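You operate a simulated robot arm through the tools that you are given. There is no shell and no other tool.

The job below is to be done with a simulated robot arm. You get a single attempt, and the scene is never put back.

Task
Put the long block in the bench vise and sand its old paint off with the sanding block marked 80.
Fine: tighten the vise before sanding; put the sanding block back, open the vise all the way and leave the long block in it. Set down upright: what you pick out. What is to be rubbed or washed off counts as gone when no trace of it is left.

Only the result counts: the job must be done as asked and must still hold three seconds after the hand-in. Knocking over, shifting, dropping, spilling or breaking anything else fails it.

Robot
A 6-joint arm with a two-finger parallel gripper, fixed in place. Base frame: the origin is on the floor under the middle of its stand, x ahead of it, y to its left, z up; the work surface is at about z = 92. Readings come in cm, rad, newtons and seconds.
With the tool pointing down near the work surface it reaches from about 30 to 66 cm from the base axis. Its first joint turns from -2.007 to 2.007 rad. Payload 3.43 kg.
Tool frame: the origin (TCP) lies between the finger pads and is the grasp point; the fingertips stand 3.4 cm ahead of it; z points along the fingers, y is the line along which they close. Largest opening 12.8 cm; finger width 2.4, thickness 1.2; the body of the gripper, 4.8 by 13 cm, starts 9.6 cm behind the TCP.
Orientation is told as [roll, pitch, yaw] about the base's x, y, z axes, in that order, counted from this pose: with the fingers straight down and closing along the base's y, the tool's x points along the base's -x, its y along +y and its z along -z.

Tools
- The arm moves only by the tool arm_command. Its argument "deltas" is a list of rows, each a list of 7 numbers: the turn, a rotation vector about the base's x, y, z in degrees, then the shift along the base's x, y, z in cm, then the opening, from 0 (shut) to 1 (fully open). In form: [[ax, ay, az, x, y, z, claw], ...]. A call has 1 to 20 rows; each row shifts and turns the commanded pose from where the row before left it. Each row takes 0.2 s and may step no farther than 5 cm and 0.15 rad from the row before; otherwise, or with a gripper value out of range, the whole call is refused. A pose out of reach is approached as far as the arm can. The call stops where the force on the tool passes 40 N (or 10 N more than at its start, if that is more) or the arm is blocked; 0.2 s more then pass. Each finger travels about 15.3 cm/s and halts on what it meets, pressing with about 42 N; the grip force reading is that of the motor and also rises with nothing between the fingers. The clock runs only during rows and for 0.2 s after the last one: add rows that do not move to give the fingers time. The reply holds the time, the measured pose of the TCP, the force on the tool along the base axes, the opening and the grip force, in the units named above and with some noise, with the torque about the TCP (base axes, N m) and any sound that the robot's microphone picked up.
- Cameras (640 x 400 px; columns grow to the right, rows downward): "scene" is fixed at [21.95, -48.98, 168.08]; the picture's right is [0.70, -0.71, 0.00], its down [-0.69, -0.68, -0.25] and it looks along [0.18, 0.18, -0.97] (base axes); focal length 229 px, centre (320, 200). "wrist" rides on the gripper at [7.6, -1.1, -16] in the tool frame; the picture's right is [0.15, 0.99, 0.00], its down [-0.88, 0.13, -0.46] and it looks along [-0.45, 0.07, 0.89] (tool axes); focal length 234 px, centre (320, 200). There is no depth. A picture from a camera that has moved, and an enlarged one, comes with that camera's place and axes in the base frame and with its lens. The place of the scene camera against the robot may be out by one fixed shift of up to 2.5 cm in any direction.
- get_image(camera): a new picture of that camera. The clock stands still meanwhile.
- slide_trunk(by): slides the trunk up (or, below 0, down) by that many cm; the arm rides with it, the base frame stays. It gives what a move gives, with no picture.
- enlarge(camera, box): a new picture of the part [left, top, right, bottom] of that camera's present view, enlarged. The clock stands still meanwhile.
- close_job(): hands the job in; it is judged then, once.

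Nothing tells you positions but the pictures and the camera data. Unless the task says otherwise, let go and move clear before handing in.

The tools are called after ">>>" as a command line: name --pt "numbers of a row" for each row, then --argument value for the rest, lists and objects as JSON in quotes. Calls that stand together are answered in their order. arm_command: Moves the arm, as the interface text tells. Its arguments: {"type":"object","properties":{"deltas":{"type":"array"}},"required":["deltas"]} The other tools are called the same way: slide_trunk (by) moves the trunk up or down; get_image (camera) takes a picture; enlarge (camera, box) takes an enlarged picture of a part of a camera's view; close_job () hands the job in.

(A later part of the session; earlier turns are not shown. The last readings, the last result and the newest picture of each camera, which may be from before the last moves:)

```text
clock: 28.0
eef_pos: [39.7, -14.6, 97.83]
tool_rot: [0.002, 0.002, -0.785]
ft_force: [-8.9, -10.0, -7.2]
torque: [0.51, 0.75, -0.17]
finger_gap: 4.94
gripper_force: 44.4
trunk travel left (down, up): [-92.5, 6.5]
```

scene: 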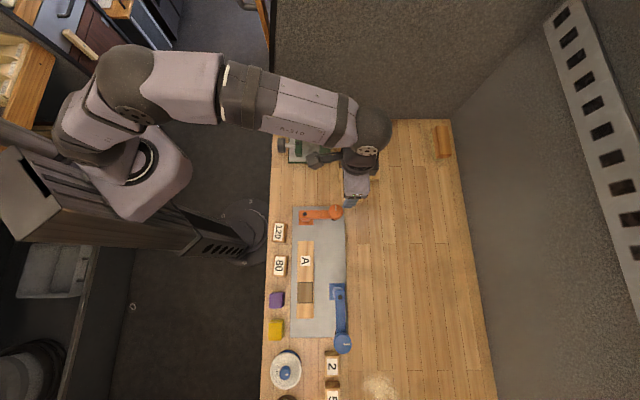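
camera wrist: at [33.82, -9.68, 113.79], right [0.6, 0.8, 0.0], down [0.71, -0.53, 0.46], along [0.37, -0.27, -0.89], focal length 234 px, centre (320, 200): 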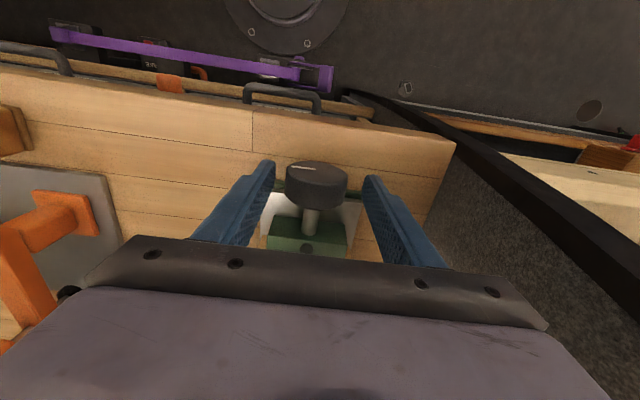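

>>> arm_command --pt "0 0 0 -0.07 -0.07 0 0.28" --pt "0 0 0 -0.07 -0.07 0 0.28" --pt "0 0 0 0 0 0 0.28"

```text
clock: 28.8
eef_pos: [39.62, -14.46, 97.73]
tool_rot: [-0.001, -0.001, -0.784]
ft_force: [-2.1, 2.0, -8.6]
torque: [0.64, 0.68, -0.06]
finger_gap: 4.93
gripper_force: 45.0
trunk travel left (down, up): [-92.5, 6.5]
```

The sideways force is now gone. I'll try a first small clockwise turn, as seen from the robot, and watch the mark and forces.

>>> arm_command --pt "5.303 -5.303 0 -0.138 -0.138 -0.013 0.28" --pt "5.303 -5.303 0 -0.136 -0.136 -0.038 0.28" --pt "0 0 0 0 0 0 0.28"

>>> enlarge --camera "wrist" --box '[250, 130, 390, 230]'

```text
clock: 29.6
eef_pos: [39.48, -14.86, 97.86]
tool_rot: [0.263, -0.001, -0.785]
ft_force: [0.9, 2.2, -4.5]
torque: [0.42, 0.38, 0.16]
finger_gap: 4.92
gripper_force: 44.9
trunk travel left (down, up): [-92.5, 6.5]
```

```text
4.00 times, centred on (320, 180) of wrist
camera zoom: at [30.44, -13.19, 112.9], right [0.57, 0.78, 0.26], down [0.63, -0.62, 0.47], along [0.53, -0.11, -0.84], focal length 937 px, centre (320, 280)
```

zoom: 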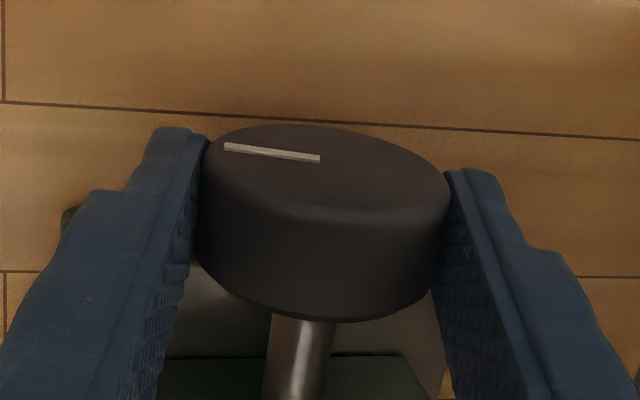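

The wheel turns with the hand. I'll continue the stroke to about 52°.

>>> arm_command --pt "5.303 -5.303 0 -0.131 -0.131 -0.063 0.28" --pt "5.303 -5.303 0 -0.124 -0.124 -0.087 0.28" --pt "5.303 -5.303 0 -0.115 -0.115 -0.109 0.28" --pt "5.303 -5.303 0 -0.104 -0.104 -0.129 0.28" --pt "5.303 -5.303 0 -0.092 -0.092 -0.148 0.28" --pt "0 0 0 0 0 0 0.28"

>>> get_image --camera "wrist"

>>> enlarge --camera "scene" --box '[250, 100, 350, 170]'

```text
clock: 31.0
eef_pos: [38.85, -15.61, 97.16]
tool_rot: [0.917, 0.0, -0.788]
ft_force: [3.2, -9.8, -3.0]
torque: [-0.39, -0.32, -0.68]
finger_gap: 4.93
gripper_force: 44.7
trunk travel left (down, up): [-92.5, 6.5]
```

```text
taken
camera wrist: at [24.16, -19.64, 106.02], right [0.32, 0.53, 0.78], down [0.42, -0.82, 0.38], along [0.85, 0.21, -0.49], focal length 234 px, centre (320, 200)
```

wrist: 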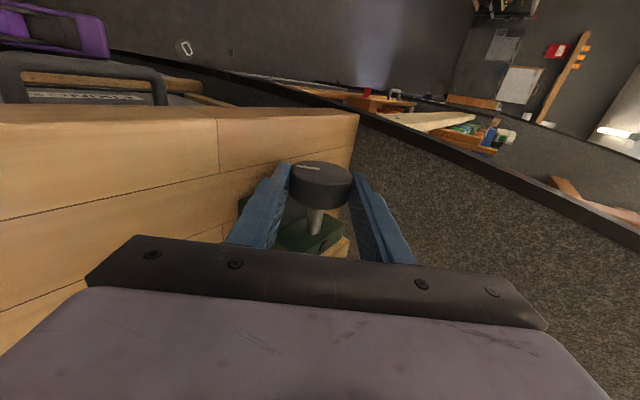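

```text
5.71 times, centred on (300, 135) of scene
camera zoom: at [21.95, -48.98, 168.08], right [0.7, -0.71, 0.0], down [-0.69, -0.68, -0.25], along [0.18, 0.18, -0.97], focal length 1308 px, centre (434, 571)
```

zoom: 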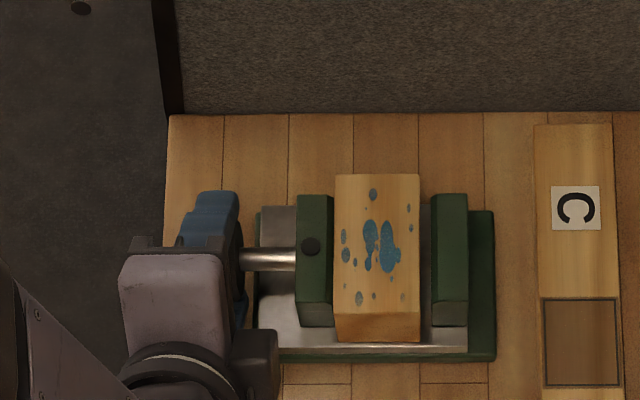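

The moving jaw advanced about 0.2 cm for 52°, so clockwise tightens and roughly one full turn is needed, with the wheel travelling along with the jaw. I'll release slightly, swing back to about −7.5°, and get ready to regrip a little higher.

>>> arm_command --pt "0 0 0 0 0 0 0.415" --pt "0 0 0 0.05 -0.05 0 0.415" --pt "-5.303 5.303 0 0.092 0.092 0.148 0.42" --pt "-5.303 5.303 0 0.104 0.104 0.129 0.44" --pt "-5.303 5.303 0 0.115 0.115 0.109 0.46" --pt "-5.303 5.303 0 0.124 0.124 0.087 0.5" --pt "-5.303 5.303 0 0.131 0.131 0.063 0.5" --pt "-5.303 5.303 0 0.136 0.136 0.038 0.5" --pt "-5.303 5.303 0 0.138 0.138 0.013 0.5" --pt "-5.303 5.303 0 0.138 0.138 0.1 0.5" --pt "0 0 0 0.1 -0.1 0.3 0.5" --pt "0 0 0 0 0 0 0.5"

>>> get_image --camera "wrist"

>>> enlarge --camera "wrist" --box '[250, 130, 390, 230]'

>>> get_image --camera "scene"

```text
clock: 33.6
eef_pos: [40.0, -14.51, 98.28]
tool_rot: [-0.133, -0.001, -0.784]
ft_force: [-0.8, 0.8, -0.2]
torque: [0.02, 0.0, -0.02]
finger_gap: 6.43
gripper_force: 0.0
trunk travel left (down, up): [-92.5, 6.5]
```

```text
taken
camera wrist: at [35.37, -8.47, 114.2], right [0.59, 0.8, -0.13], down [0.76, -0.49, 0.43], along [0.28, -0.35, -0.89], focal length 234 px, centre (320, 200)
```

wrist: 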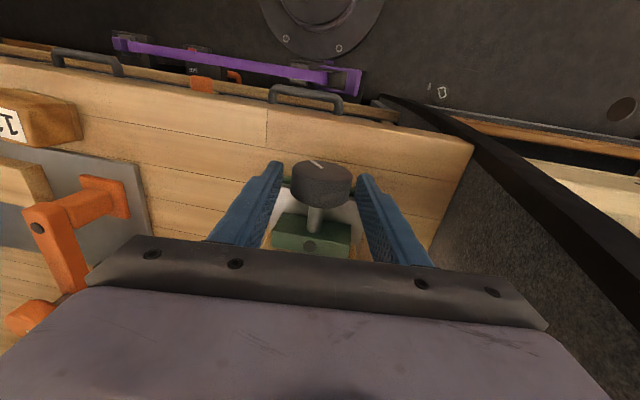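

```text
4.00 times, centred on (320, 180) of wrist
camera zoom: at [35.37, -8.47, 114.2], right [0.59, 0.8, -0.13], down [0.76, -0.49, 0.43], along [0.28, -0.35, -0.89], focal length 937 px, centre (320, 280)
```

zoom: 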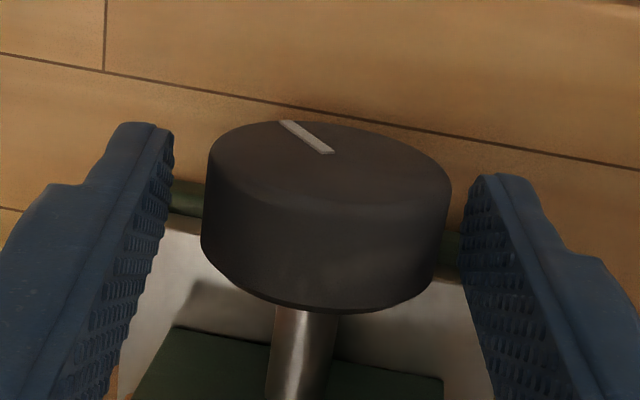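

```text
taken
```

scene: 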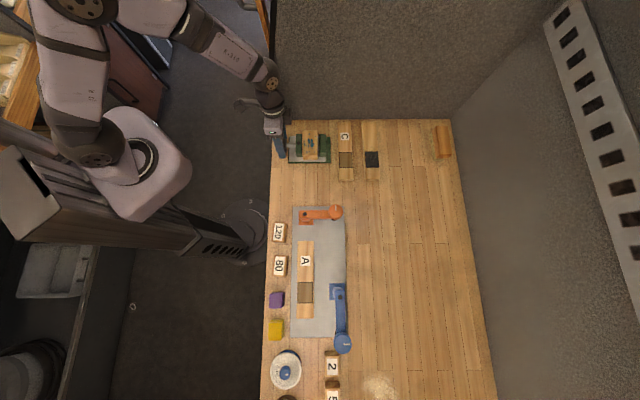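

The mark turned about 52° and the fingers are centred on the wheel again. I'll regrip and do a full stroke from −7.5° to 60°, following the wheel's travel.

>>> arm_command --pt "0 0 0 0 0 0 0.4" --pt "0 0 0 0 0 0 0.28" --pt "0 0 0 0 0 0 0.28" --pt "5.303 -5.303 0 -0.155 -0.195 0.016 0.28" --pt "5.303 -5.303 0 -0.155 -0.195 -0.016 0.28" --pt "5.303 -5.303 0 -0.152 -0.192 -0.049 0.28" --pt "5.303 -5.303 0 -0.146 -0.186 -0.08 0.28" --pt "5.303 -5.303 0 -0.138 -0.178 -0.11 0.28" --pt "5.303 -5.303 0 -0.126 -0.166 -0.138 0.28" --pt "5.303 -5.303 0 -0.112 -0.152 -0.164 0.28" --pt "5.303 -5.303 0 -0.096 -0.136 -0.187 0.28" --pt "5.303 -5.303 0 -0.078 -0.118 -0.207 0.28" --pt "0 0 0 0 0 0 0.28"

>>> enlarge --camera "wrist" --box '[250, 130, 390, 230]'

>>> enlarge --camera "scene" --box '[250, 100, 350, 170]'

```text
clock: 36.4
eef_pos: [38.56, -16.32, 97.34]
tool_rot: [1.049, -0.003, -0.787]
ft_force: [-8.5, -11.9, 4.7]
torque: [-0.48, -0.49, -0.16]
finger_gap: 4.91
gripper_force: 44.9
trunk travel left (down, up): [-92.5, 6.5]
```

```text
4.00 times, centred on (320, 180) of wrist
camera zoom: at [23.13, -21.1, 104.31], right [0.24, 0.45, 0.86], down [0.39, -0.86, 0.34], along [0.89, 0.25, -0.38], focal length 937 px, centre (320, 280)
```

zoom: 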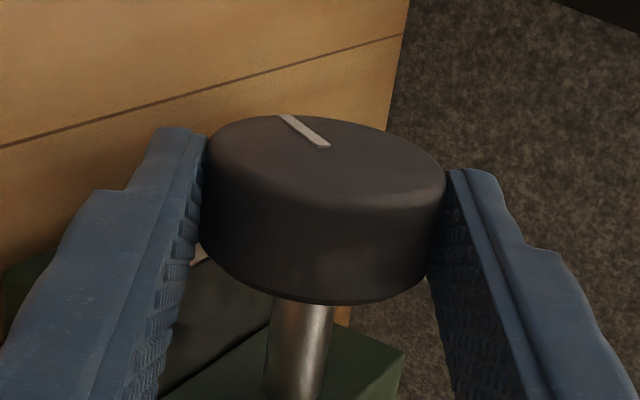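

```text
5.71 times, centred on (300, 135) of scene
camera zoom: at [21.95, -48.98, 168.08], right [0.7, -0.71, 0.0], down [-0.69, -0.68, -0.25], along [0.18, 0.18, -0.97], focal length 1308 px, centre (434, 571)
```

zoom: 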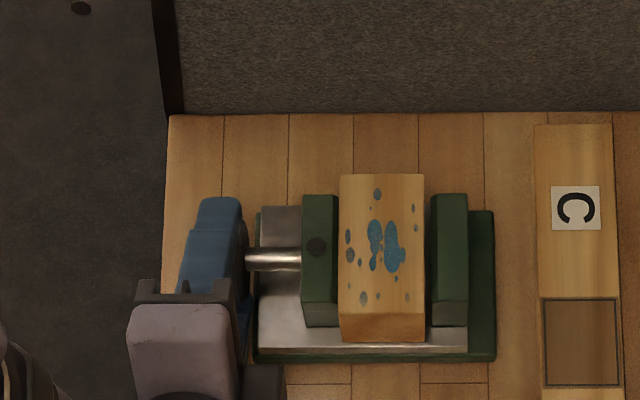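

The jaw has now moved about 0.5 cm in total and is pushing the block toward the fixed jaw, with about 0.45 cm left. I'll swing back and repeat.

>>> arm_command --pt "0 0 0 0 0 0 0.415" --pt "0 0 0 0 0 0 0.415" --pt "-5.303 5.303 0 0.098 0.098 0.207 0.42" --pt "-5.303 5.303 0 0.116 0.116 0.187 0.43" --pt "-5.303 5.303 0 0.132 0.132 0.164 0.45" --pt "-5.303 5.303 0 0.146 0.146 0.138 0.48" --pt "-5.303 5.303 0 0.158 0.158 0.11 0.5" --pt "-5.303 5.303 0 0.166 0.166 0.08 0.5" --pt "-5.303 5.303 0 0.172 0.172 0.049 0.5" --pt "-5.303 5.303 0 0.175 0.175 0.016 0.5" --pt "-5.303 5.303 0 0.175 0.175 -0.016 0.5" --pt "0 0 0 0 0 0 0.5"

>>> enlarge --camera "wrist" --box '[250, 130, 390, 230]'

```text
clock: 39.0
eef_pos: [40.07, -14.77, 98.2]
tool_rot: [-0.132, -0.002, -0.786]
ft_force: [-0.1, 0.2, -1.0]
torque: [0.01, -0.03, -0.01]
finger_gap: 6.4
gripper_force: 0.0
trunk travel left (down, up): [-92.5, 6.5]
```

```text
4.00 times, centred on (320, 180) of wrist
camera zoom: at [35.49, -8.69, 114.23], right [0.59, 0.8, -0.13], down [0.76, -0.49, 0.44], along [0.28, -0.35, -0.89], focal length 937 px, centre (320, 280)
```

zoom: 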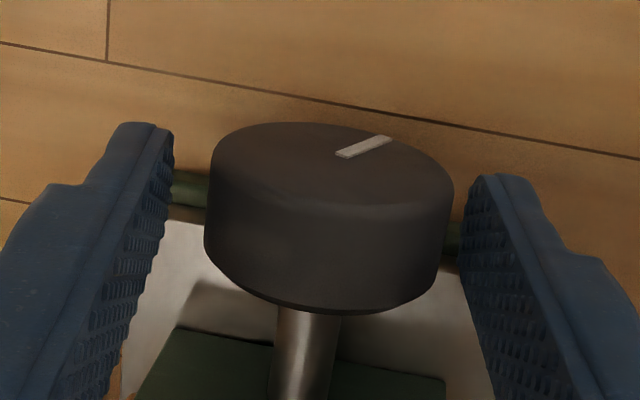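

Centred within about 0.15 cm. I'll regrip with a small correction and stroke again.

>>> arm_command --pt "0 0 0 0.08 0.08 0 0.42" --pt "0 0 0 0 0 0 0.28" --pt "0 0 0 0 0 0 0.28" --pt "5.303 -5.303 0 -0.153 -0.197 0.016 0.28" --pt "5.303 -5.303 0 -0.153 -0.197 -0.016 0.28" --pt "5.303 -5.303 0 -0.15 -0.194 -0.049 0.28" --pt "5.303 -5.303 0 -0.144 -0.188 -0.08 0.28" --pt "5.303 -5.303 0 -0.136 -0.18 -0.11 0.28" --pt "5.303 -5.303 0 -0.124 -0.168 -0.138 0.28" --pt "0 0 0 0 0 0 0.28"

>>> enlarge --camera "scene" --box '[250, 100, 350, 170]'

```text
clock: 41.2
eef_pos: [39.03, -15.86, 97.98]
tool_rot: [0.658, -0.004, -0.788]
ft_force: [-9.4, -13.6, 20.7]
torque: [-0.78, -0.03, -0.73]
finger_gap: 4.9
gripper_force: 45.1
trunk travel left (down, up): [-92.5, 6.5]
```

```text
5.71 times, centred on (300, 135) of scene
camera zoom: at [21.95, -48.98, 168.08], right [0.7, -0.71, 0.0], down [-0.69, -0.68, -0.25], along [0.18, 0.18, -0.97], focal length 1308 px, centre (434, 571)
```

zoom: 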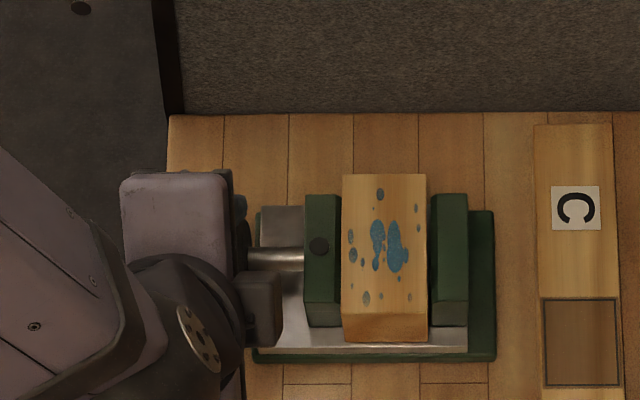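

The jaw keeps advancing, with about 0.25 cm left. The hand is being pushed back along its axis by about 26 N, so I'll ease it out slightly and continue the stroke.

>>> arm_command --pt "0 0 0 -0.06 -0.06 0.12 0.28" --pt "0 0 0 -0.05 -0.05 0.1 0.28" --pt "5.303 -5.303 0 -0.11 -0.154 -0.164 0.28" --pt "5.303 -5.303 0 -0.094 -0.138 -0.187 0.28" --pt "5.303 -5.303 0 -0.076 -0.12 -0.207 0.28" --pt "0 0 0 0 0 0 0.28"

>>> enlarge --camera "scene" --box '[250, 100, 350, 170]'

>>> enlarge --camera "wrist" --box '[250, 130, 390, 230]'

```text
clock: 42.1
eef_pos: [38.7, -16.53, 98.01]
tool_rot: [0.842, -0.007, -0.789]
ft_force: [-18.9, -12.1, 18.7]
torque: [0.33, 1.53, 0.9]
finger_gap: 4.89
gripper_force: 44.7
trunk travel left (down, up): [-92.5, 6.5]
stopped in row 4: the force on the tool passed its limit at 45 N (the readings are from after the stop); the commanded pose is now the measured one
```

```text
5.71 times, centred on (300, 135) of scene
camera zoom: at [21.95, -48.98, 168.08], right [0.7, -0.71, 0.0], down [-0.69, -0.68, -0.25], along [0.18, 0.18, -0.97], focal length 1308 px, centre (434, 571)
```

zoom: 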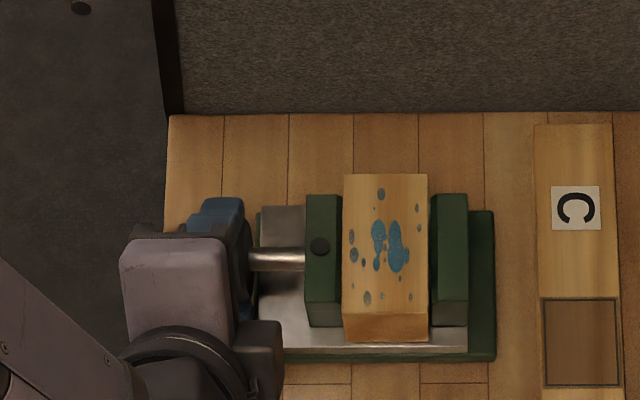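

```text
4.00 times, centred on (320, 180) of wrist
camera zoom: at [24.36, -19.98, 107.83], right [0.36, 0.57, 0.74], down [0.44, -0.8, 0.41], along [0.82, 0.18, -0.54], focal length 937 px, centre (320, 280)
```

zoom: 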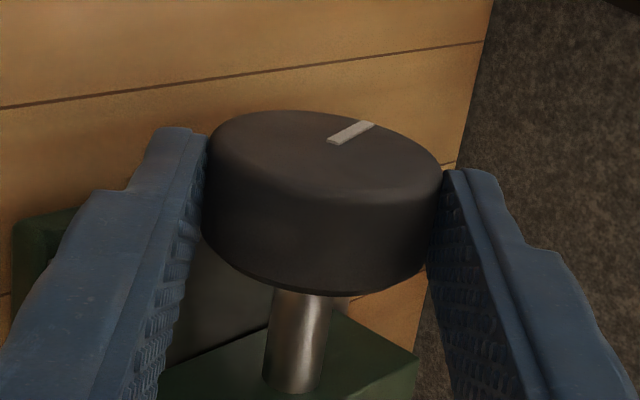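

The force limit stopped the stroke at about 48°. I'll zoom in to see whether the block has already reached the fixed jaw.

>>> enlarge --camera "scene" --box '[296, 126, 336, 166]'

```text
10.00 times, centred on (316, 146) of scene
camera zoom: at [21.95, -48.98, 168.08], right [0.7, -0.71, 0.0], down [-0.69, -0.68, -0.25], along [0.18, 0.18, -0.97], focal length 2290 px, centre (360, 740)
```

zoom: 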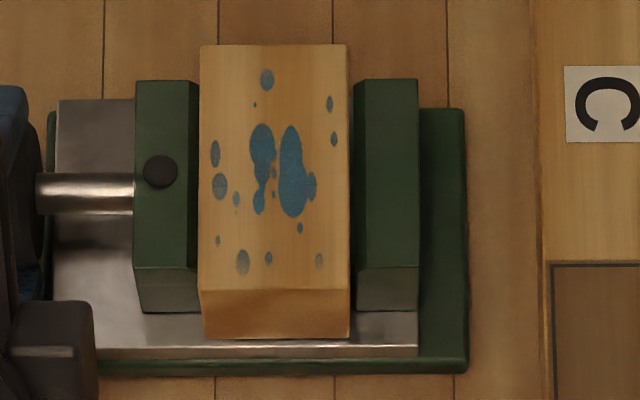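

A gap of about 0.17 cm remains, and the force seems to come from twist building up at the pads. I'll release, swing back and regrip to reset it.

>>> arm_command --pt "0 0 0 0 0 0 0.44" --pt "0 0 0 0 0 0 0.5" --pt "-5.303 5.303 0 0.17 0.18 0.14 0.5" --pt "-5.303 5.303 0 0.2 0.21 0.12 0.5" --pt "-5.303 5.303 0 0.22 0.23 0.08 0.5" --pt "-5.303 5.303 0 0.24 0.25 0.03 0.5" --pt "-5.303 5.303 0 0.24 0.25 -0.01 0.5" --pt "-5.303 5.303 0 0.24 0.25 -0.03 0.5" --pt "-5.303 5.303 0 0.24 0.26 -0.04 0.5" --pt "0 0 0 0 0 0 0.5"

>>> enlarge --camera "wrist" --box '[250, 130, 390, 230]'

>>> enlarge --camera "scene" --box '[276, 126, 336, 166]'

```text
clock: 42.7
eef_pos: [38.83, -16.28, 98.42]
tool_rot: [0.85, -0.008, -0.786]
ft_force: [-15.1, -3.9, 26.0]
torque: [-0.11, 0.68, 0.19]
finger_gap: 5.76
gripper_force: 0.1
trunk travel left (down, up): [-92.5, 6.5]
stopped in row 2: the force on the tool passed its limit at 41 N (the readings are from after the stop); the commanded pose is now the measured one
```

```text
4.00 times, centred on (320, 180) of wrist
camera zoom: at [24.44, -19.87, 108.0], right [0.35, 0.57, 0.74], down [0.44, -0.8, 0.41], along [0.83, 0.18, -0.53], focal length 937 px, centre (320, 280)
```

zoom: 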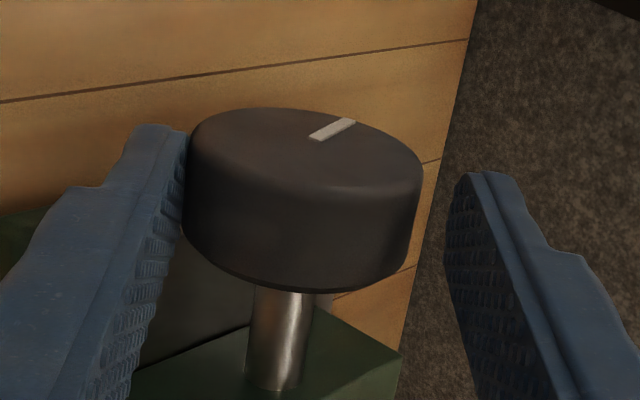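

```text
10.00 times, centred on (306, 146) of scene
camera zoom: at [21.95, -48.98, 168.08], right [0.7, -0.71, 0.0], down [-0.69, -0.68, -0.25], along [0.18, 0.18, -0.97], focal length 2290 px, centre (460, 740)
```

zoom: 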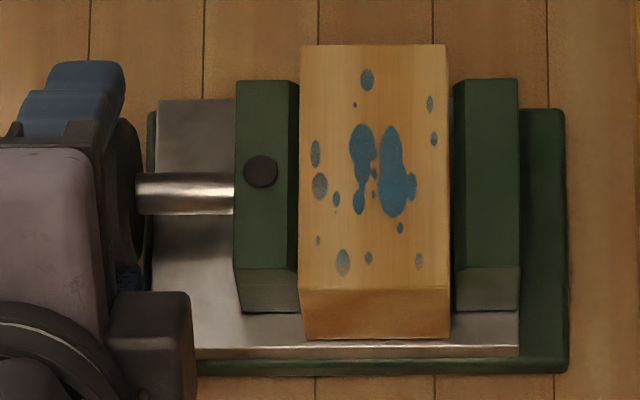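

With the fingers open a force still pushes the hand up. The lower fingertip is catching the edge of the vise bed because the hand followed the wheel too far outward. I'll shift back toward the robot to clear it.

>>> arm_command --pt "0 0 0 -0.2 0.2 0 0.47" --pt "0 0 0 -0.25 0.25 0 0.47" --pt "0 0 0 -0.1 0.1 0 0.47"

>>> enlarge --camera "wrist" --box '[250, 130, 390, 230]'

```text
clock: 43.5
eef_pos: [38.71, -16.33, 98.29]
tool_rot: [0.845, -0.018, -0.793]
ft_force: [1.3, -20.9, 26.3]
torque: [-1.35, -0.46, -0.35]
finger_gap: 5.35
gripper_force: 0.1
trunk travel left (down, up): [-92.5, 6.5]
```

```text
4.00 times, centred on (320, 180) of wrist
camera zoom: at [24.29, -19.75, 107.87], right [0.36, 0.57, 0.74], down [0.43, -0.8, 0.41], along [0.83, 0.17, -0.53], focal length 937 px, centre (320, 280)
```

zoom: 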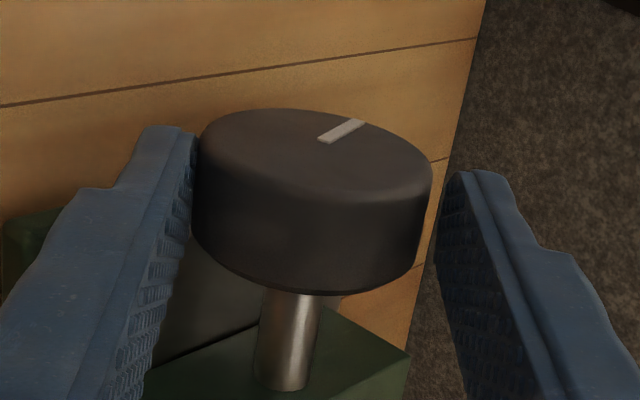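

The hand is stuck by friction under about 30 N, so I'll relieve it by easing up and away along the contact force.

>>> arm_command --pt "0 0 0 -0.07 -0.07 0.15 0.47" --pt "0 0 0 -0.07 -0.07 0.15 0.47" --pt "0 0 0 0 0 0 0.47"

>>> enlarge --camera "wrist" --box '[250, 130, 390, 230]'

>>> enlarge --camera "scene" --box '[250, 110, 330, 170]'

```text
clock: 44.3
eef_pos: [38.8, -16.24, 98.36]
tool_rot: [0.844, -0.01, -0.791]
ft_force: [12.8, -14.5, 10.4]
torque: [-0.88, -0.76, -0.06]
finger_gap: 5.6
gripper_force: 0.0
trunk travel left (down, up): [-92.5, 6.5]
```

```text
4.00 times, centred on (320, 180) of wrist
camera zoom: at [24.37, -19.76, 108.04], right [0.36, 0.57, 0.74], down [0.44, -0.8, 0.41], along [0.83, 0.18, -0.54], focal length 937 px, centre (320, 280)
```

zoom: 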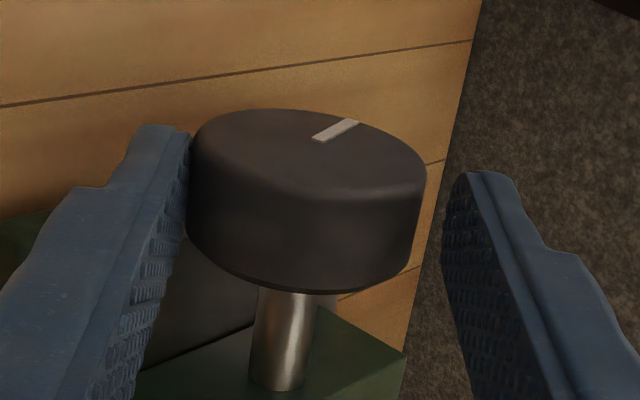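

```text
6.67 times, centred on (290, 140) of scene
camera zoom: at [21.95, -48.98, 168.08], right [0.7, -0.71, 0.0], down [-0.69, -0.68, -0.25], along [0.18, 0.18, -0.97], focal length 1526 px, centre (520, 600)
```

zoom: 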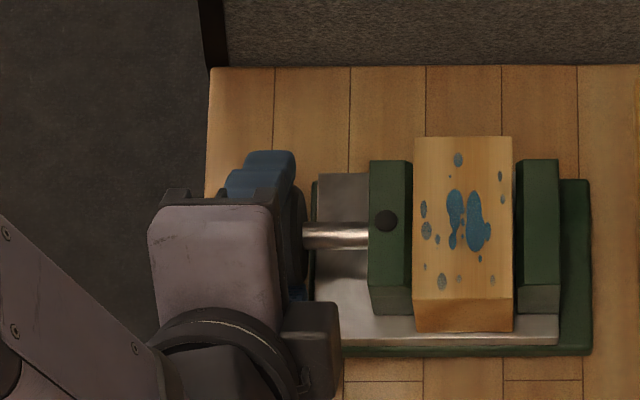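

The lower fingertip is resting on something, either the bench or the vise base. I'll lift a little more along the hand's axis to free it.

>>> arm_command --pt "0 0 0 -0.05 -0.05 0.15 0.47" --pt "0 0 0 -0.05 -0.05 0.15 0.47" --pt "0 0 0 0 0 0 0.47"

>>> enlarge --camera "wrist" --box '[250, 130, 390, 230]'

```text
clock: 45.1
eef_pos: [38.3, -16.04, 98.55]
tool_rot: [0.845, -0.004, -0.786]
ft_force: [0.6, -0.5, -0.2]
torque: [0.03, 0.01, 0.0]
finger_gap: 6.05
gripper_force: 0.0
trunk travel left (down, up): [-92.5, 6.5]
```

```text
4.00 times, centred on (320, 180) of wrist
camera zoom: at [24.06, -19.55, 108.33], right [0.36, 0.57, 0.74], down [0.44, -0.8, 0.4], along [0.82, 0.18, -0.54], focal length 937 px, centre (320, 280)
```

zoom: 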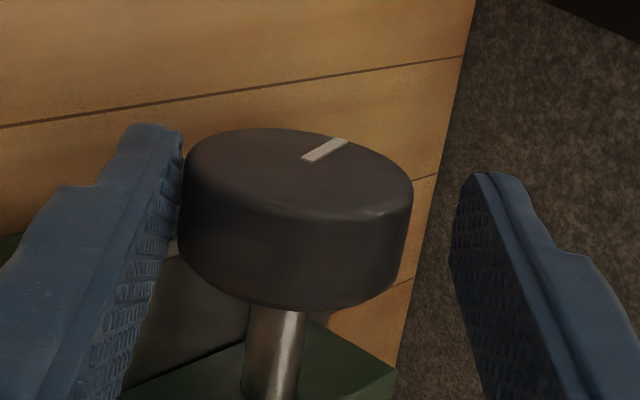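

Free now. I'll swing back over the top and keep the hand a bit closer to the robot so the fingers clear the vise base.

>>> arm_command --pt "-5.303 5.303 0 0.255 0.255 0.1 0.5" --pt "-5.303 5.303 0 0.25 0.25 0.056 0.5" --pt "-5.303 5.303 0 0.241 0.241 0.003 0.5" --pt "-5.303 5.303 0 0.228 0.228 -0.044 0.5" --pt "-5.303 5.303 0 0.211 0.211 -0.095 0.5" --pt "-5.303 5.303 0 0.188 0.188 -0.122 0.5" --pt "-5.303 5.303 0 0.165 0.165 -0.153 0.5" --pt "-5.303 5.303 0 0.17 0.17 -0.02 0.5" --pt "0 0 0 0 0 0 0.5"

>>> enlarge --camera "wrist" --box '[250, 130, 390, 230]'

>>> enlarge --camera "scene" --box '[276, 126, 336, 166]'

```text
clock: 47.1
eef_pos: [40.04, -14.34, 98.47]
tool_rot: [-0.202, -0.005, -0.779]
ft_force: [-0.3, -1.2, 0.2]
torque: [0.0, -0.05, -0.03]
finger_gap: 6.4
gripper_force: 0.0
trunk travel left (down, up): [-92.5, 6.5]
```

```text
4.00 times, centred on (320, 180) of wrist
camera zoom: at [36.13, -7.46, 114.25], right [0.58, 0.79, -0.2], down [0.78, -0.46, 0.42], along [0.24, -0.4, -0.88], focal length 937 px, centre (320, 280)
```

zoom: 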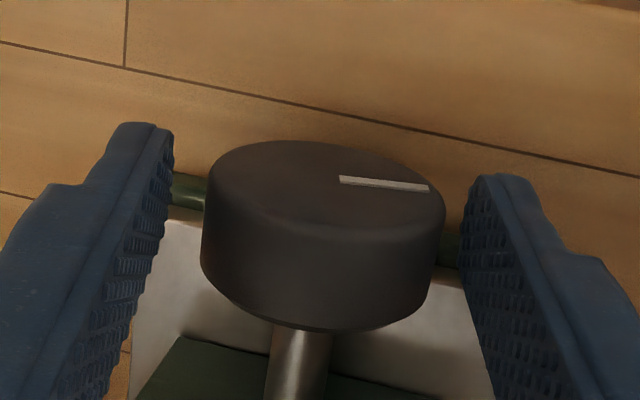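

```text
10.00 times, centred on (306, 146) of scene
camera zoom: at [21.95, -48.98, 168.08], right [0.7, -0.71, 0.0], down [-0.69, -0.68, -0.25], along [0.18, 0.18, -0.97], focal length 2290 px, centre (460, 740)
```

zoom: 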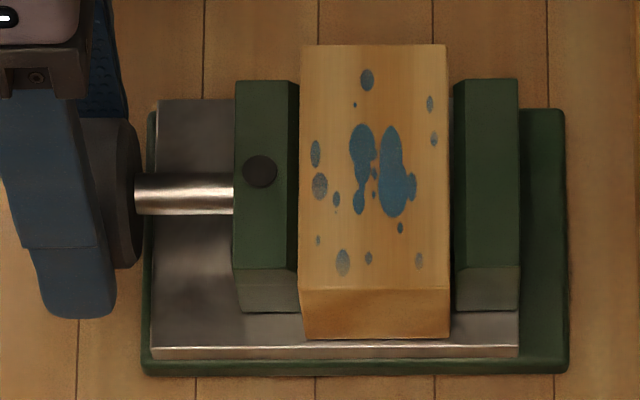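

About 0.17 cm of gap is left. I'll regrip and turn another 52°, watching the force.

>>> arm_command --pt "0 0 0 0 0 0 0.42" --pt "0 0 0 0 0 0 0.28" --pt "0 0 0 0 0 0 0.28" --pt "5.303 -5.303 0 -0.185 -0.199 0.035 0.28" --pt "5.303 -5.303 0 -0.187 -0.201 -0.001 0.28" --pt "5.303 -5.303 0 -0.186 -0.2 -0.037 0.28" --pt "5.303 -5.303 0 -0.18 -0.194 -0.072 0.28" --pt "0 0 0 0 0 0 0.28"

>>> enlarge --camera "scene" --box '[276, 126, 336, 166]'

```text
clock: 48.9
eef_pos: [39.49, -15.23, 98.35]
tool_rot: [0.321, -0.007, -0.786]
ft_force: [5.3, -2.6, -1.8]
torque: [0.34, 0.25, -0.39]
finger_gap: 4.94
gripper_force: 44.7
trunk travel left (down, up): [-92.5, 6.5]
```

```text
10.00 times, centred on (306, 146) of scene
camera zoom: at [21.95, -48.98, 168.08], right [0.7, -0.71, 0.0], down [-0.69, -0.68, -0.25], along [0.18, 0.18, -0.97], focal length 2290 px, centre (460, 740)
```

zoom: 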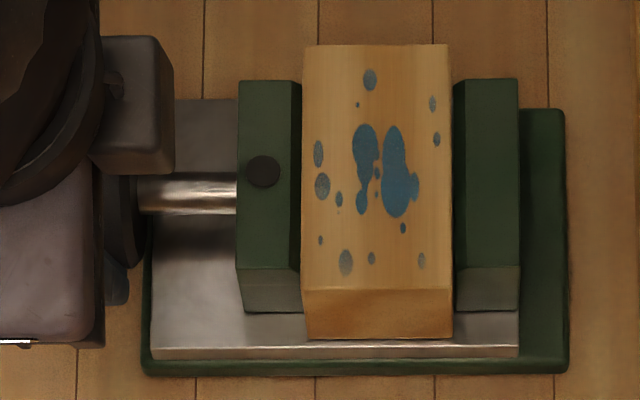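

The block is almost touching the fixed jaw. I'll continue turning in small increments.

>>> arm_command --pt "5.303 -5.303 0 -0.172 -0.186 -0.107 0.28" --pt "5.303 -5.303 0 -0.161 -0.175 -0.138 0.28" --pt "0 0 0 0 0 0 0.28"

>>> enlarge --camera "scene" --box '[276, 126, 336, 166]'

>>> enlarge --camera "wrist" --box '[250, 130, 390, 230]'

```text
clock: 49.7
eef_pos: [39.08, -15.65, 98.05]
tool_rot: [0.585, -0.006, -0.786]
ft_force: [3.0, -6.4, -0.5]
torque: [0.2, 0.27, -0.22]
finger_gap: 4.88
gripper_force: 45.0
trunk travel left (down, up): [-92.5, 6.5]
```

```text
10.00 times, centred on (306, 146) of scene
camera zoom: at [21.95, -48.98, 168.08], right [0.7, -0.71, 0.0], down [-0.69, -0.68, -0.25], along [0.18, 0.18, -0.97], focal length 2290 px, centre (460, 740)
```

zoom: 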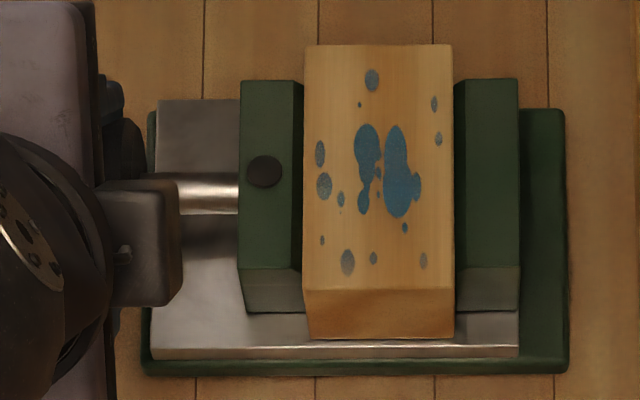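

```text
4.00 times, centred on (320, 180) of wrist
camera zoom: at [26.8, -17.11, 110.73], right [0.48, 0.69, 0.54], down [0.52, -0.72, 0.46], along [0.71, 0.06, -0.7], focal length 937 px, centre (320, 280)
```

zoom: 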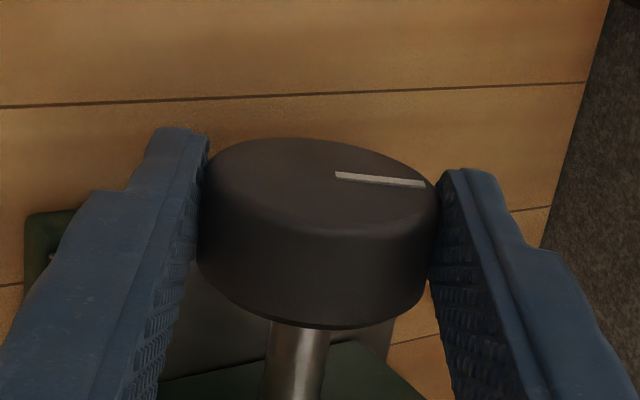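

Nearly closed. I'll continue the turn until the torque builds.

>>> arm_command --pt "5.303 -5.303 0 -0.146 -0.16 -0.168 0.28" --pt "0 0 0 0 0 0 0.28"

>>> enlarge --camera "wrist" --box '[250, 130, 390, 230]'

>>> enlarge --camera "scene" --box '[276, 126, 336, 166]'

```text
clock: 50.3
eef_pos: [38.87, -15.95, 97.97]
tool_rot: [0.714, -0.007, -0.788]
ft_force: [0.7, -9.4, -0.8]
torque: [-0.02, 0.18, -0.06]
finger_gap: 4.9
gripper_force: 45.3
trunk travel left (down, up): [-92.5, 6.5]
```

```text
4.00 times, centred on (320, 180) of wrist
camera zoom: at [25.53, -18.39, 109.18], right [0.42, 0.63, 0.65], down [0.48, -0.76, 0.44], along [0.77, 0.12, -0.63], focal length 937 px, centre (320, 280)
```

zoom: 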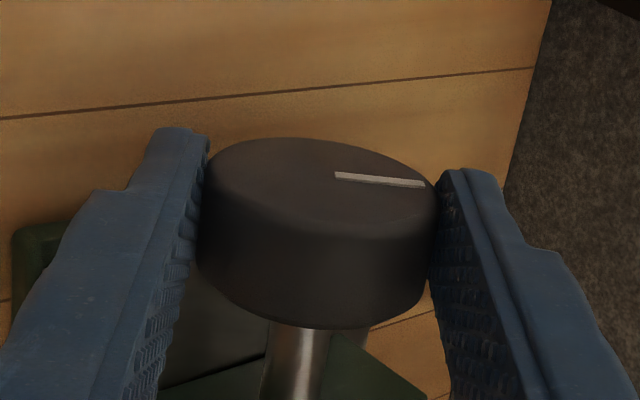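

```text
10.00 times, centred on (306, 146) of scene
camera zoom: at [21.95, -48.98, 168.08], right [0.7, -0.71, 0.0], down [-0.69, -0.68, -0.25], along [0.18, 0.18, -0.97], focal length 2290 px, centre (460, 740)
```

zoom: 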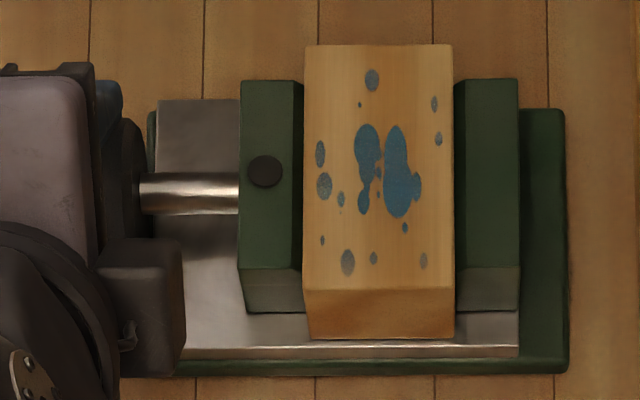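

The wheel still follows freely without tightness. To avoid the base edge I'll release, swing back and regrip for the final tightening stroke.

>>> arm_command --pt "0 0 0 0 0 0 0.42" --pt "0 0 0 -0.12 0.12 0.05 0.44" --pt "-5.303 5.303 0 0.1 0.206 0.168 0.46" --pt "-5.303 5.303 0 0.118 0.218 0.138 0.48" --pt "-5.303 5.303 0 0.179 0.179 0.107 0.5" --pt "-5.303 5.303 0 0.187 0.187 0.072 0.5" --pt "-5.303 5.303 0 0.193 0.193 0.037 0.5" --pt "-5.303 5.303 0 0.194 0.194 0.001 0.5" --pt "-5.303 5.303 0 0.192 0.192 -0.035 0.5" --pt "0 0 0 0 0 0 0.5"

>>> enlarge --camera "wrist" --box '[250, 130, 390, 230]'

```text
clock: 52.5
eef_pos: [39.95, -14.17, 98.47]
tool_rot: [-0.203, -0.005, -0.778]
ft_force: [0.6, 0.9, -0.3]
torque: [0.02, -0.01, -0.01]
finger_gap: 6.39
gripper_force: 0.1
trunk travel left (down, up): [-92.5, 6.5]
```

```text
4.00 times, centred on (320, 180) of wrist
camera zoom: at [35.99, -7.27, 114.31], right [0.58, 0.79, -0.2], down [0.78, -0.46, 0.42], along [0.24, -0.4, -0.88], focal length 937 px, centre (320, 280)
```

zoom: 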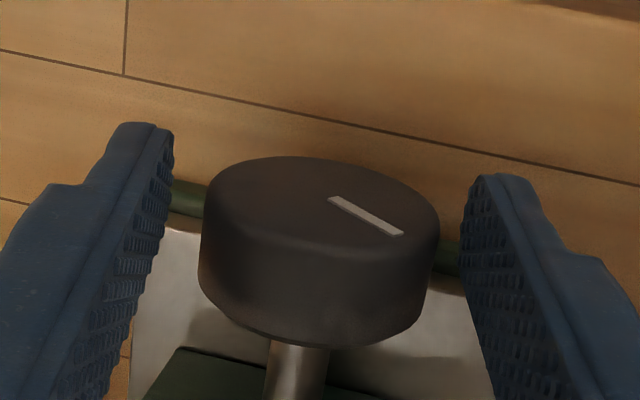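

Regrip for the tightening stroke, going in steps and watching the torque.

>>> arm_command --pt "0 0 0 0.08 -0.12 0 0.42" --pt "0 0 0 0 0 0 0.28" --pt "0 0 0 0 0 0 0.28" --pt "5.303 -5.303 0 -0.19 -0.194 0.035 0.28" --pt "5.303 -5.303 0 -0.192 -0.196 -0.001 0.28" --pt "0 0 0 0 0 0 0.28"

>>> arm_command --pt "5.303 -5.303 0 -0.191 -0.195 -0.037 0.28" --pt "0 0 0 0 0 0 0.28"

>>> enlarge --camera "wrist" --box '[250, 130, 390, 230]'

>>> enlarge --camera "scene" --box '[276, 126, 336, 166]'

```text
clock: 53.9
eef_pos: [39.65, -14.62, 98.64]
tool_rot: [0.06, -0.004, -0.783]
ft_force: [2.8, 2.8, 1.6]
torque: [0.4, 0.26, 0.2]
finger_gap: 4.85
gripper_force: 44.7
trunk travel left (down, up): [-92.5, 6.5]
```

```text
clock: 54.5
eef_pos: [39.39, -14.88, 98.4]
tool_rot: [0.191, -0.006, -0.785]
ft_force: [1.9, 0.9, 0.2]
torque: [0.15, 0.05, -0.08]
finger_gap: 4.84
gripper_force: 45.0
trunk travel left (down, up): [-92.5, 6.5]
```

```text
4.00 times, centred on (320, 180) of wrist
camera zoom: at [31.12, -12.38, 113.88], right [0.58, 0.79, 0.19], down [0.65, -0.59, 0.48], along [0.49, -0.16, -0.86], focal length 937 px, centre (320, 280)
```

zoom: 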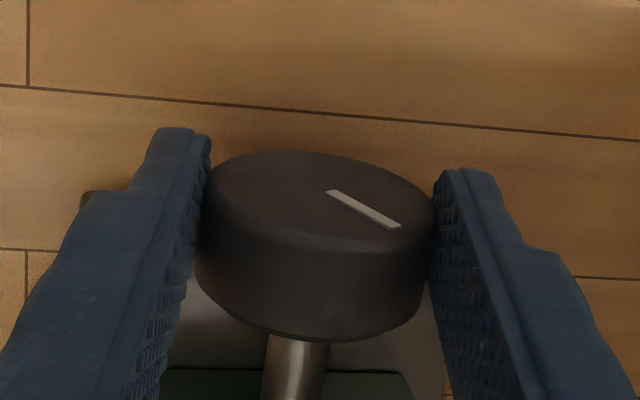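

```text
10.00 times, centred on (306, 146) of scene
camera zoom: at [21.95, -48.98, 168.08], right [0.7, -0.71, 0.0], down [-0.69, -0.68, -0.25], along [0.18, 0.18, -0.97], focal length 2290 px, centre (460, 740)
```

zoom: 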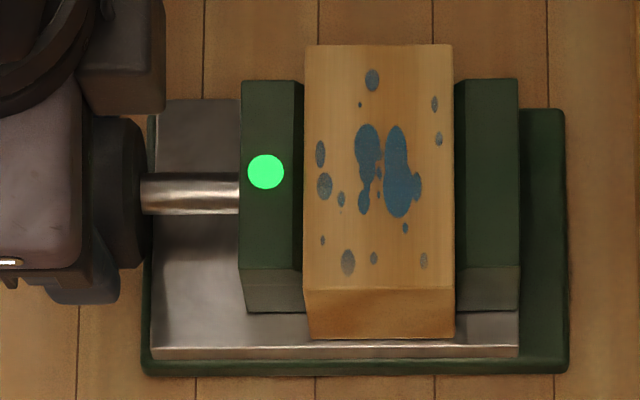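

The indicator dot on the jaw has turned green, so the vise reads as tight. I'll add a slight extra turn for margin, then release.

>>> arm_command --pt "2.8 -2.8 0 -0.1 -0.1 -0.03 0.28" --pt "0 0 0 0 0 0 0.28"

>>> enlarge --camera "scene" --box '[276, 126, 336, 166]'

```text
clock: 55.1
eef_pos: [39.4, -14.94, 98.42]
tool_rot: [0.261, -0.007, -0.783]
ft_force: [2.1, 0.1, 1.2]
torque: [0.07, -0.01, -0.25]
finger_gap: 4.85
gripper_force: 45.1
trunk travel left (down, up): [-92.5, 6.5]
```

```text
10.00 times, centred on (306, 146) of scene
camera zoom: at [21.95, -48.98, 168.08], right [0.7, -0.71, 0.0], down [-0.69, -0.68, -0.25], along [0.18, 0.18, -0.97], focal length 2290 px, centre (460, 740)
```

zoom: 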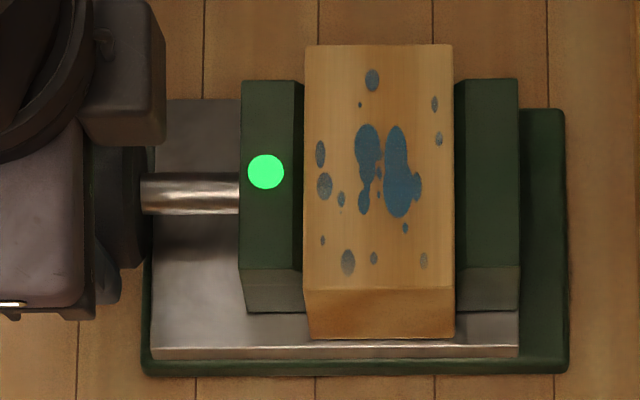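

Green is holding. Now I'll release the wheel, straighten the hand and lift clear.

>>> arm_command --pt "0 0 0 0 0 0 0.45" --pt "0 0 0 0 0 0 0.5" --pt "-5.303 5.303 0 0.185 0.185 0.06 0.52" --pt "-5.303 5.303 0 0.19 0.19 0.02 0.55" --pt "0 0 0 0 0 1.5 0.6" --pt "0 0 0 0 0 3 0.6" --pt "0 0 0 0 0 4 0.6" --pt "0 0 0 0 0 4 0.6" --pt "0 0 0 0 0 0 0.6"

>>> enlarge --camera "scene" --box '[260, 120, 340, 170]'

```text
clock: 57.1
eef_pos: [39.44, -14.58, 111.1]
tool_rot: [-0.004, -0.006, -0.78]
ft_force: [0.1, -0.9, 0.3]
torque: [0.03, -0.02, 0.03]
finger_gap: 7.7
gripper_force: 0.1
trunk travel left (down, up): [-92.5, 6.5]
```

```text
8.00 times, centred on (300, 145) of scene
camera zoom: at [21.95, -48.98, 168.08], right [0.7, -0.71, 0.0], down [-0.69, -0.68, -0.25], along [0.18, 0.18, -0.97], focal length 1832 px, centre (480, 640)
```

zoom: 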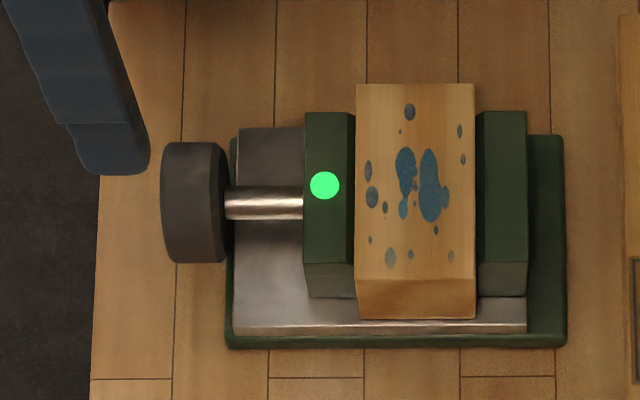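

The vise is tight with the block clamped. Next I'll travel along the bench front to above the sanding block "80", estimated near (11.7, −42.9).

>>> arm_command --pt "0.2 0.2 -0.3 -2.31 -2.36 1 0.7" --pt "0 0 0 -2.31 -2.36 1 0.7" --pt "0 0 0 -2.31 -2.36 0 0.7" --pt "0 0 0 -2.31 -2.36 0 0.7" --pt "0 0 0 -2.31 -2.36 0 0.7" --pt "0 0 0 -2.31 -2.36 0 0.7" --pt "0 0 0 -2.31 -2.36 0 0.7" --pt "0 0 0 -2.31 -2.36 0 0.7" --pt "0 0 0 -2.31 -2.36 0 0.7" --pt "0 0 0 -2.31 -2.36 0 0.7" --pt "0 0 0 -2.31 -2.36 0 0.7" --pt "0 0 0 -2.31 -2.36 0 0.7" --pt "0 0 0 0 0 0 0.7"

>>> get_image --camera "wrist"

>>> get_image --camera "scene"

```text
clock: 59.9
eef_pos: [12.06, -42.85, 112.98]
tool_rot: [-0.004, -0.002, -0.785]
ft_force: [0.2, -0.7, -0.6]
torque: [0.01, 0.01, 0.01]
finger_gap: 8.96
gripper_force: 0.1
trunk travel left (down, up): [-92.5, 6.5]
```

```text
taken
camera wrist: at [5.88, -38.27, 128.96], right [0.6, 0.8, 0.0], down [0.72, -0.53, 0.46], along [0.36, -0.27, -0.89], focal length 234 px, centre (320, 200)
```

wrist: 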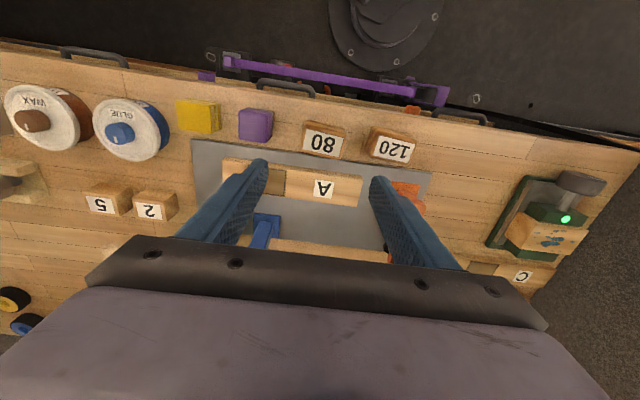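

```text
taken
```

scene: 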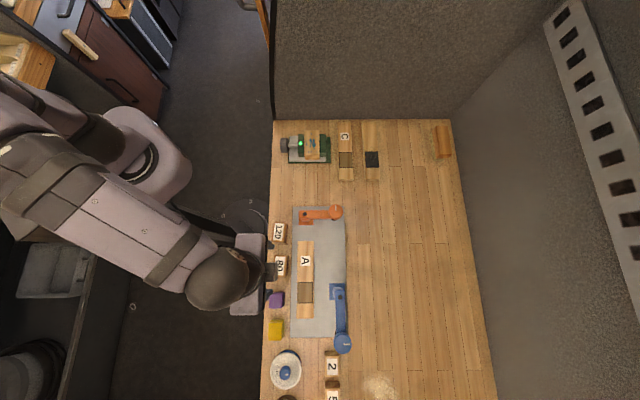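

The "80" block is visible just behind the TCP, with "120" to its right and the purple block to its left. I'll enlarge to measure it.

>>> enlarge --camera "wrist" --box '[270, 105, 430, 180]'

```text
4.00 times, centred on (350, 142) of wrist
camera zoom: at [5.88, -38.27, 128.96], right [0.6, 0.8, 0.0], down [0.72, -0.53, 0.46], along [0.36, -0.27, -0.89], focal length 937 px, centre (200, 430)
```

zoom: 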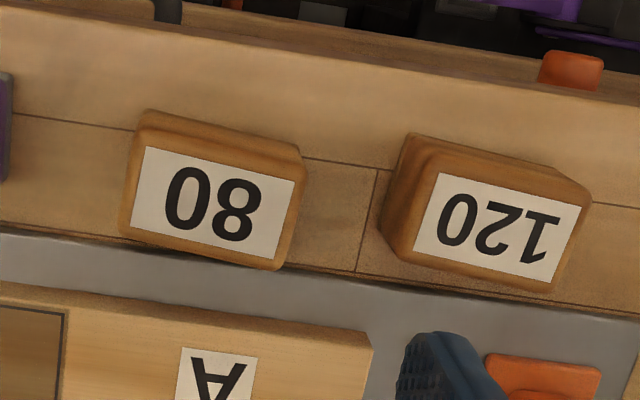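

I'll zoom with the scene camera to measure the "80" block's height and footprint.

>>> enlarge --camera "scene" --box '[260, 215, 310, 285]'

>>> enlarge --camera "wrist" --box '[295, 115, 355, 165]'

```text
5.71 times, centred on (285, 250) of scene
camera zoom: at [21.95, -48.98, 168.08], right [0.7, -0.71, 0.0], down [-0.69, -0.68, -0.25], along [0.18, 0.18, -0.97], focal length 1308 px, centre (520, -86)
```

zoom: 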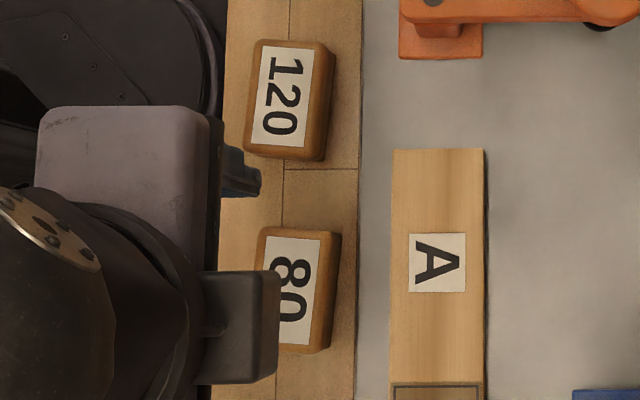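

```text
8.00 times, centred on (325, 140) of wrist
camera zoom: at [5.88, -38.27, 128.96], right [0.6, 0.8, 0.0], down [0.72, -0.53, 0.46], along [0.36, -0.27, -0.89], focal length 1873 px, centre (280, 680)
```

zoom: 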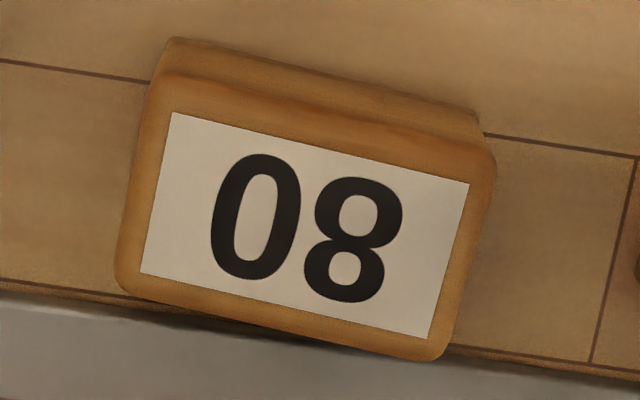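

The "80" block is about 6.3 × 3.9 × 3.6 cm, centred near (12.6, −42.6), and turned about 4.5° from the bench axes. I'll match its yaw, centre over it, descend partway and look again.

>>> arm_command --pt "0 0 -2.2 0.27 0.12 -2 0.7" --pt "0 0 -2.2 0.27 0.13 -2.5 0.7" --pt "0 0 0 0 0 -2.5 0.7" --pt "0 0 0 0 0 -1.5 0.7" --pt "0 0 0 0 0 0 0.7"

>>> get_image --camera "wrist"

>>> enlarge --camera "wrist" --box '[260, 120, 380, 210]'

```text
clock: 61.1
eef_pos: [12.45, -42.65, 104.53]
tool_rot: [-0.001, -0.002, -0.862]
ft_force: [-0.3, -0.6, 0.8]
torque: [-0.01, 0.04, 0.0]
finger_gap: 8.94
gripper_force: 0.0
trunk travel left (down, up): [-92.5, 6.5]
```

```text
taken
camera wrist: at [6.82, -37.55, 120.48], right [0.66, 0.75, 0.0], down [0.67, -0.58, 0.46], along [0.34, -0.3, -0.89], focal length 234 px, centre (320, 200)
```

wrist: 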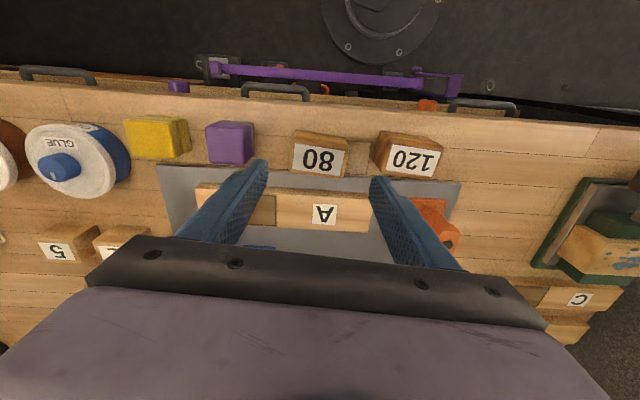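

```text
4.44 times, centred on (320, 165) of wrist
camera zoom: at [6.82, -37.55, 120.48], right [0.66, 0.75, 0.0], down [0.67, -0.58, 0.46], along [0.34, -0.3, -0.89], focal length 1041 px, centre (320, 356)
```

zoom: 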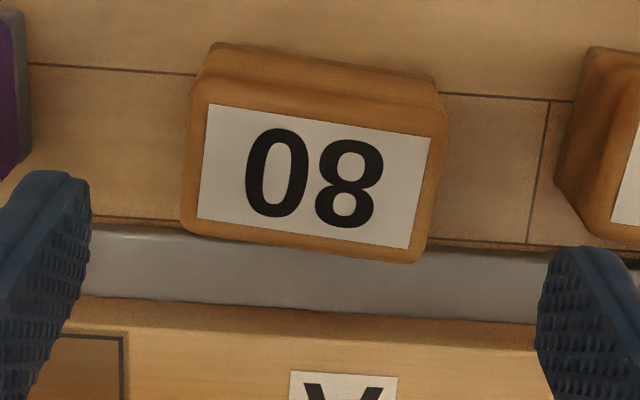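

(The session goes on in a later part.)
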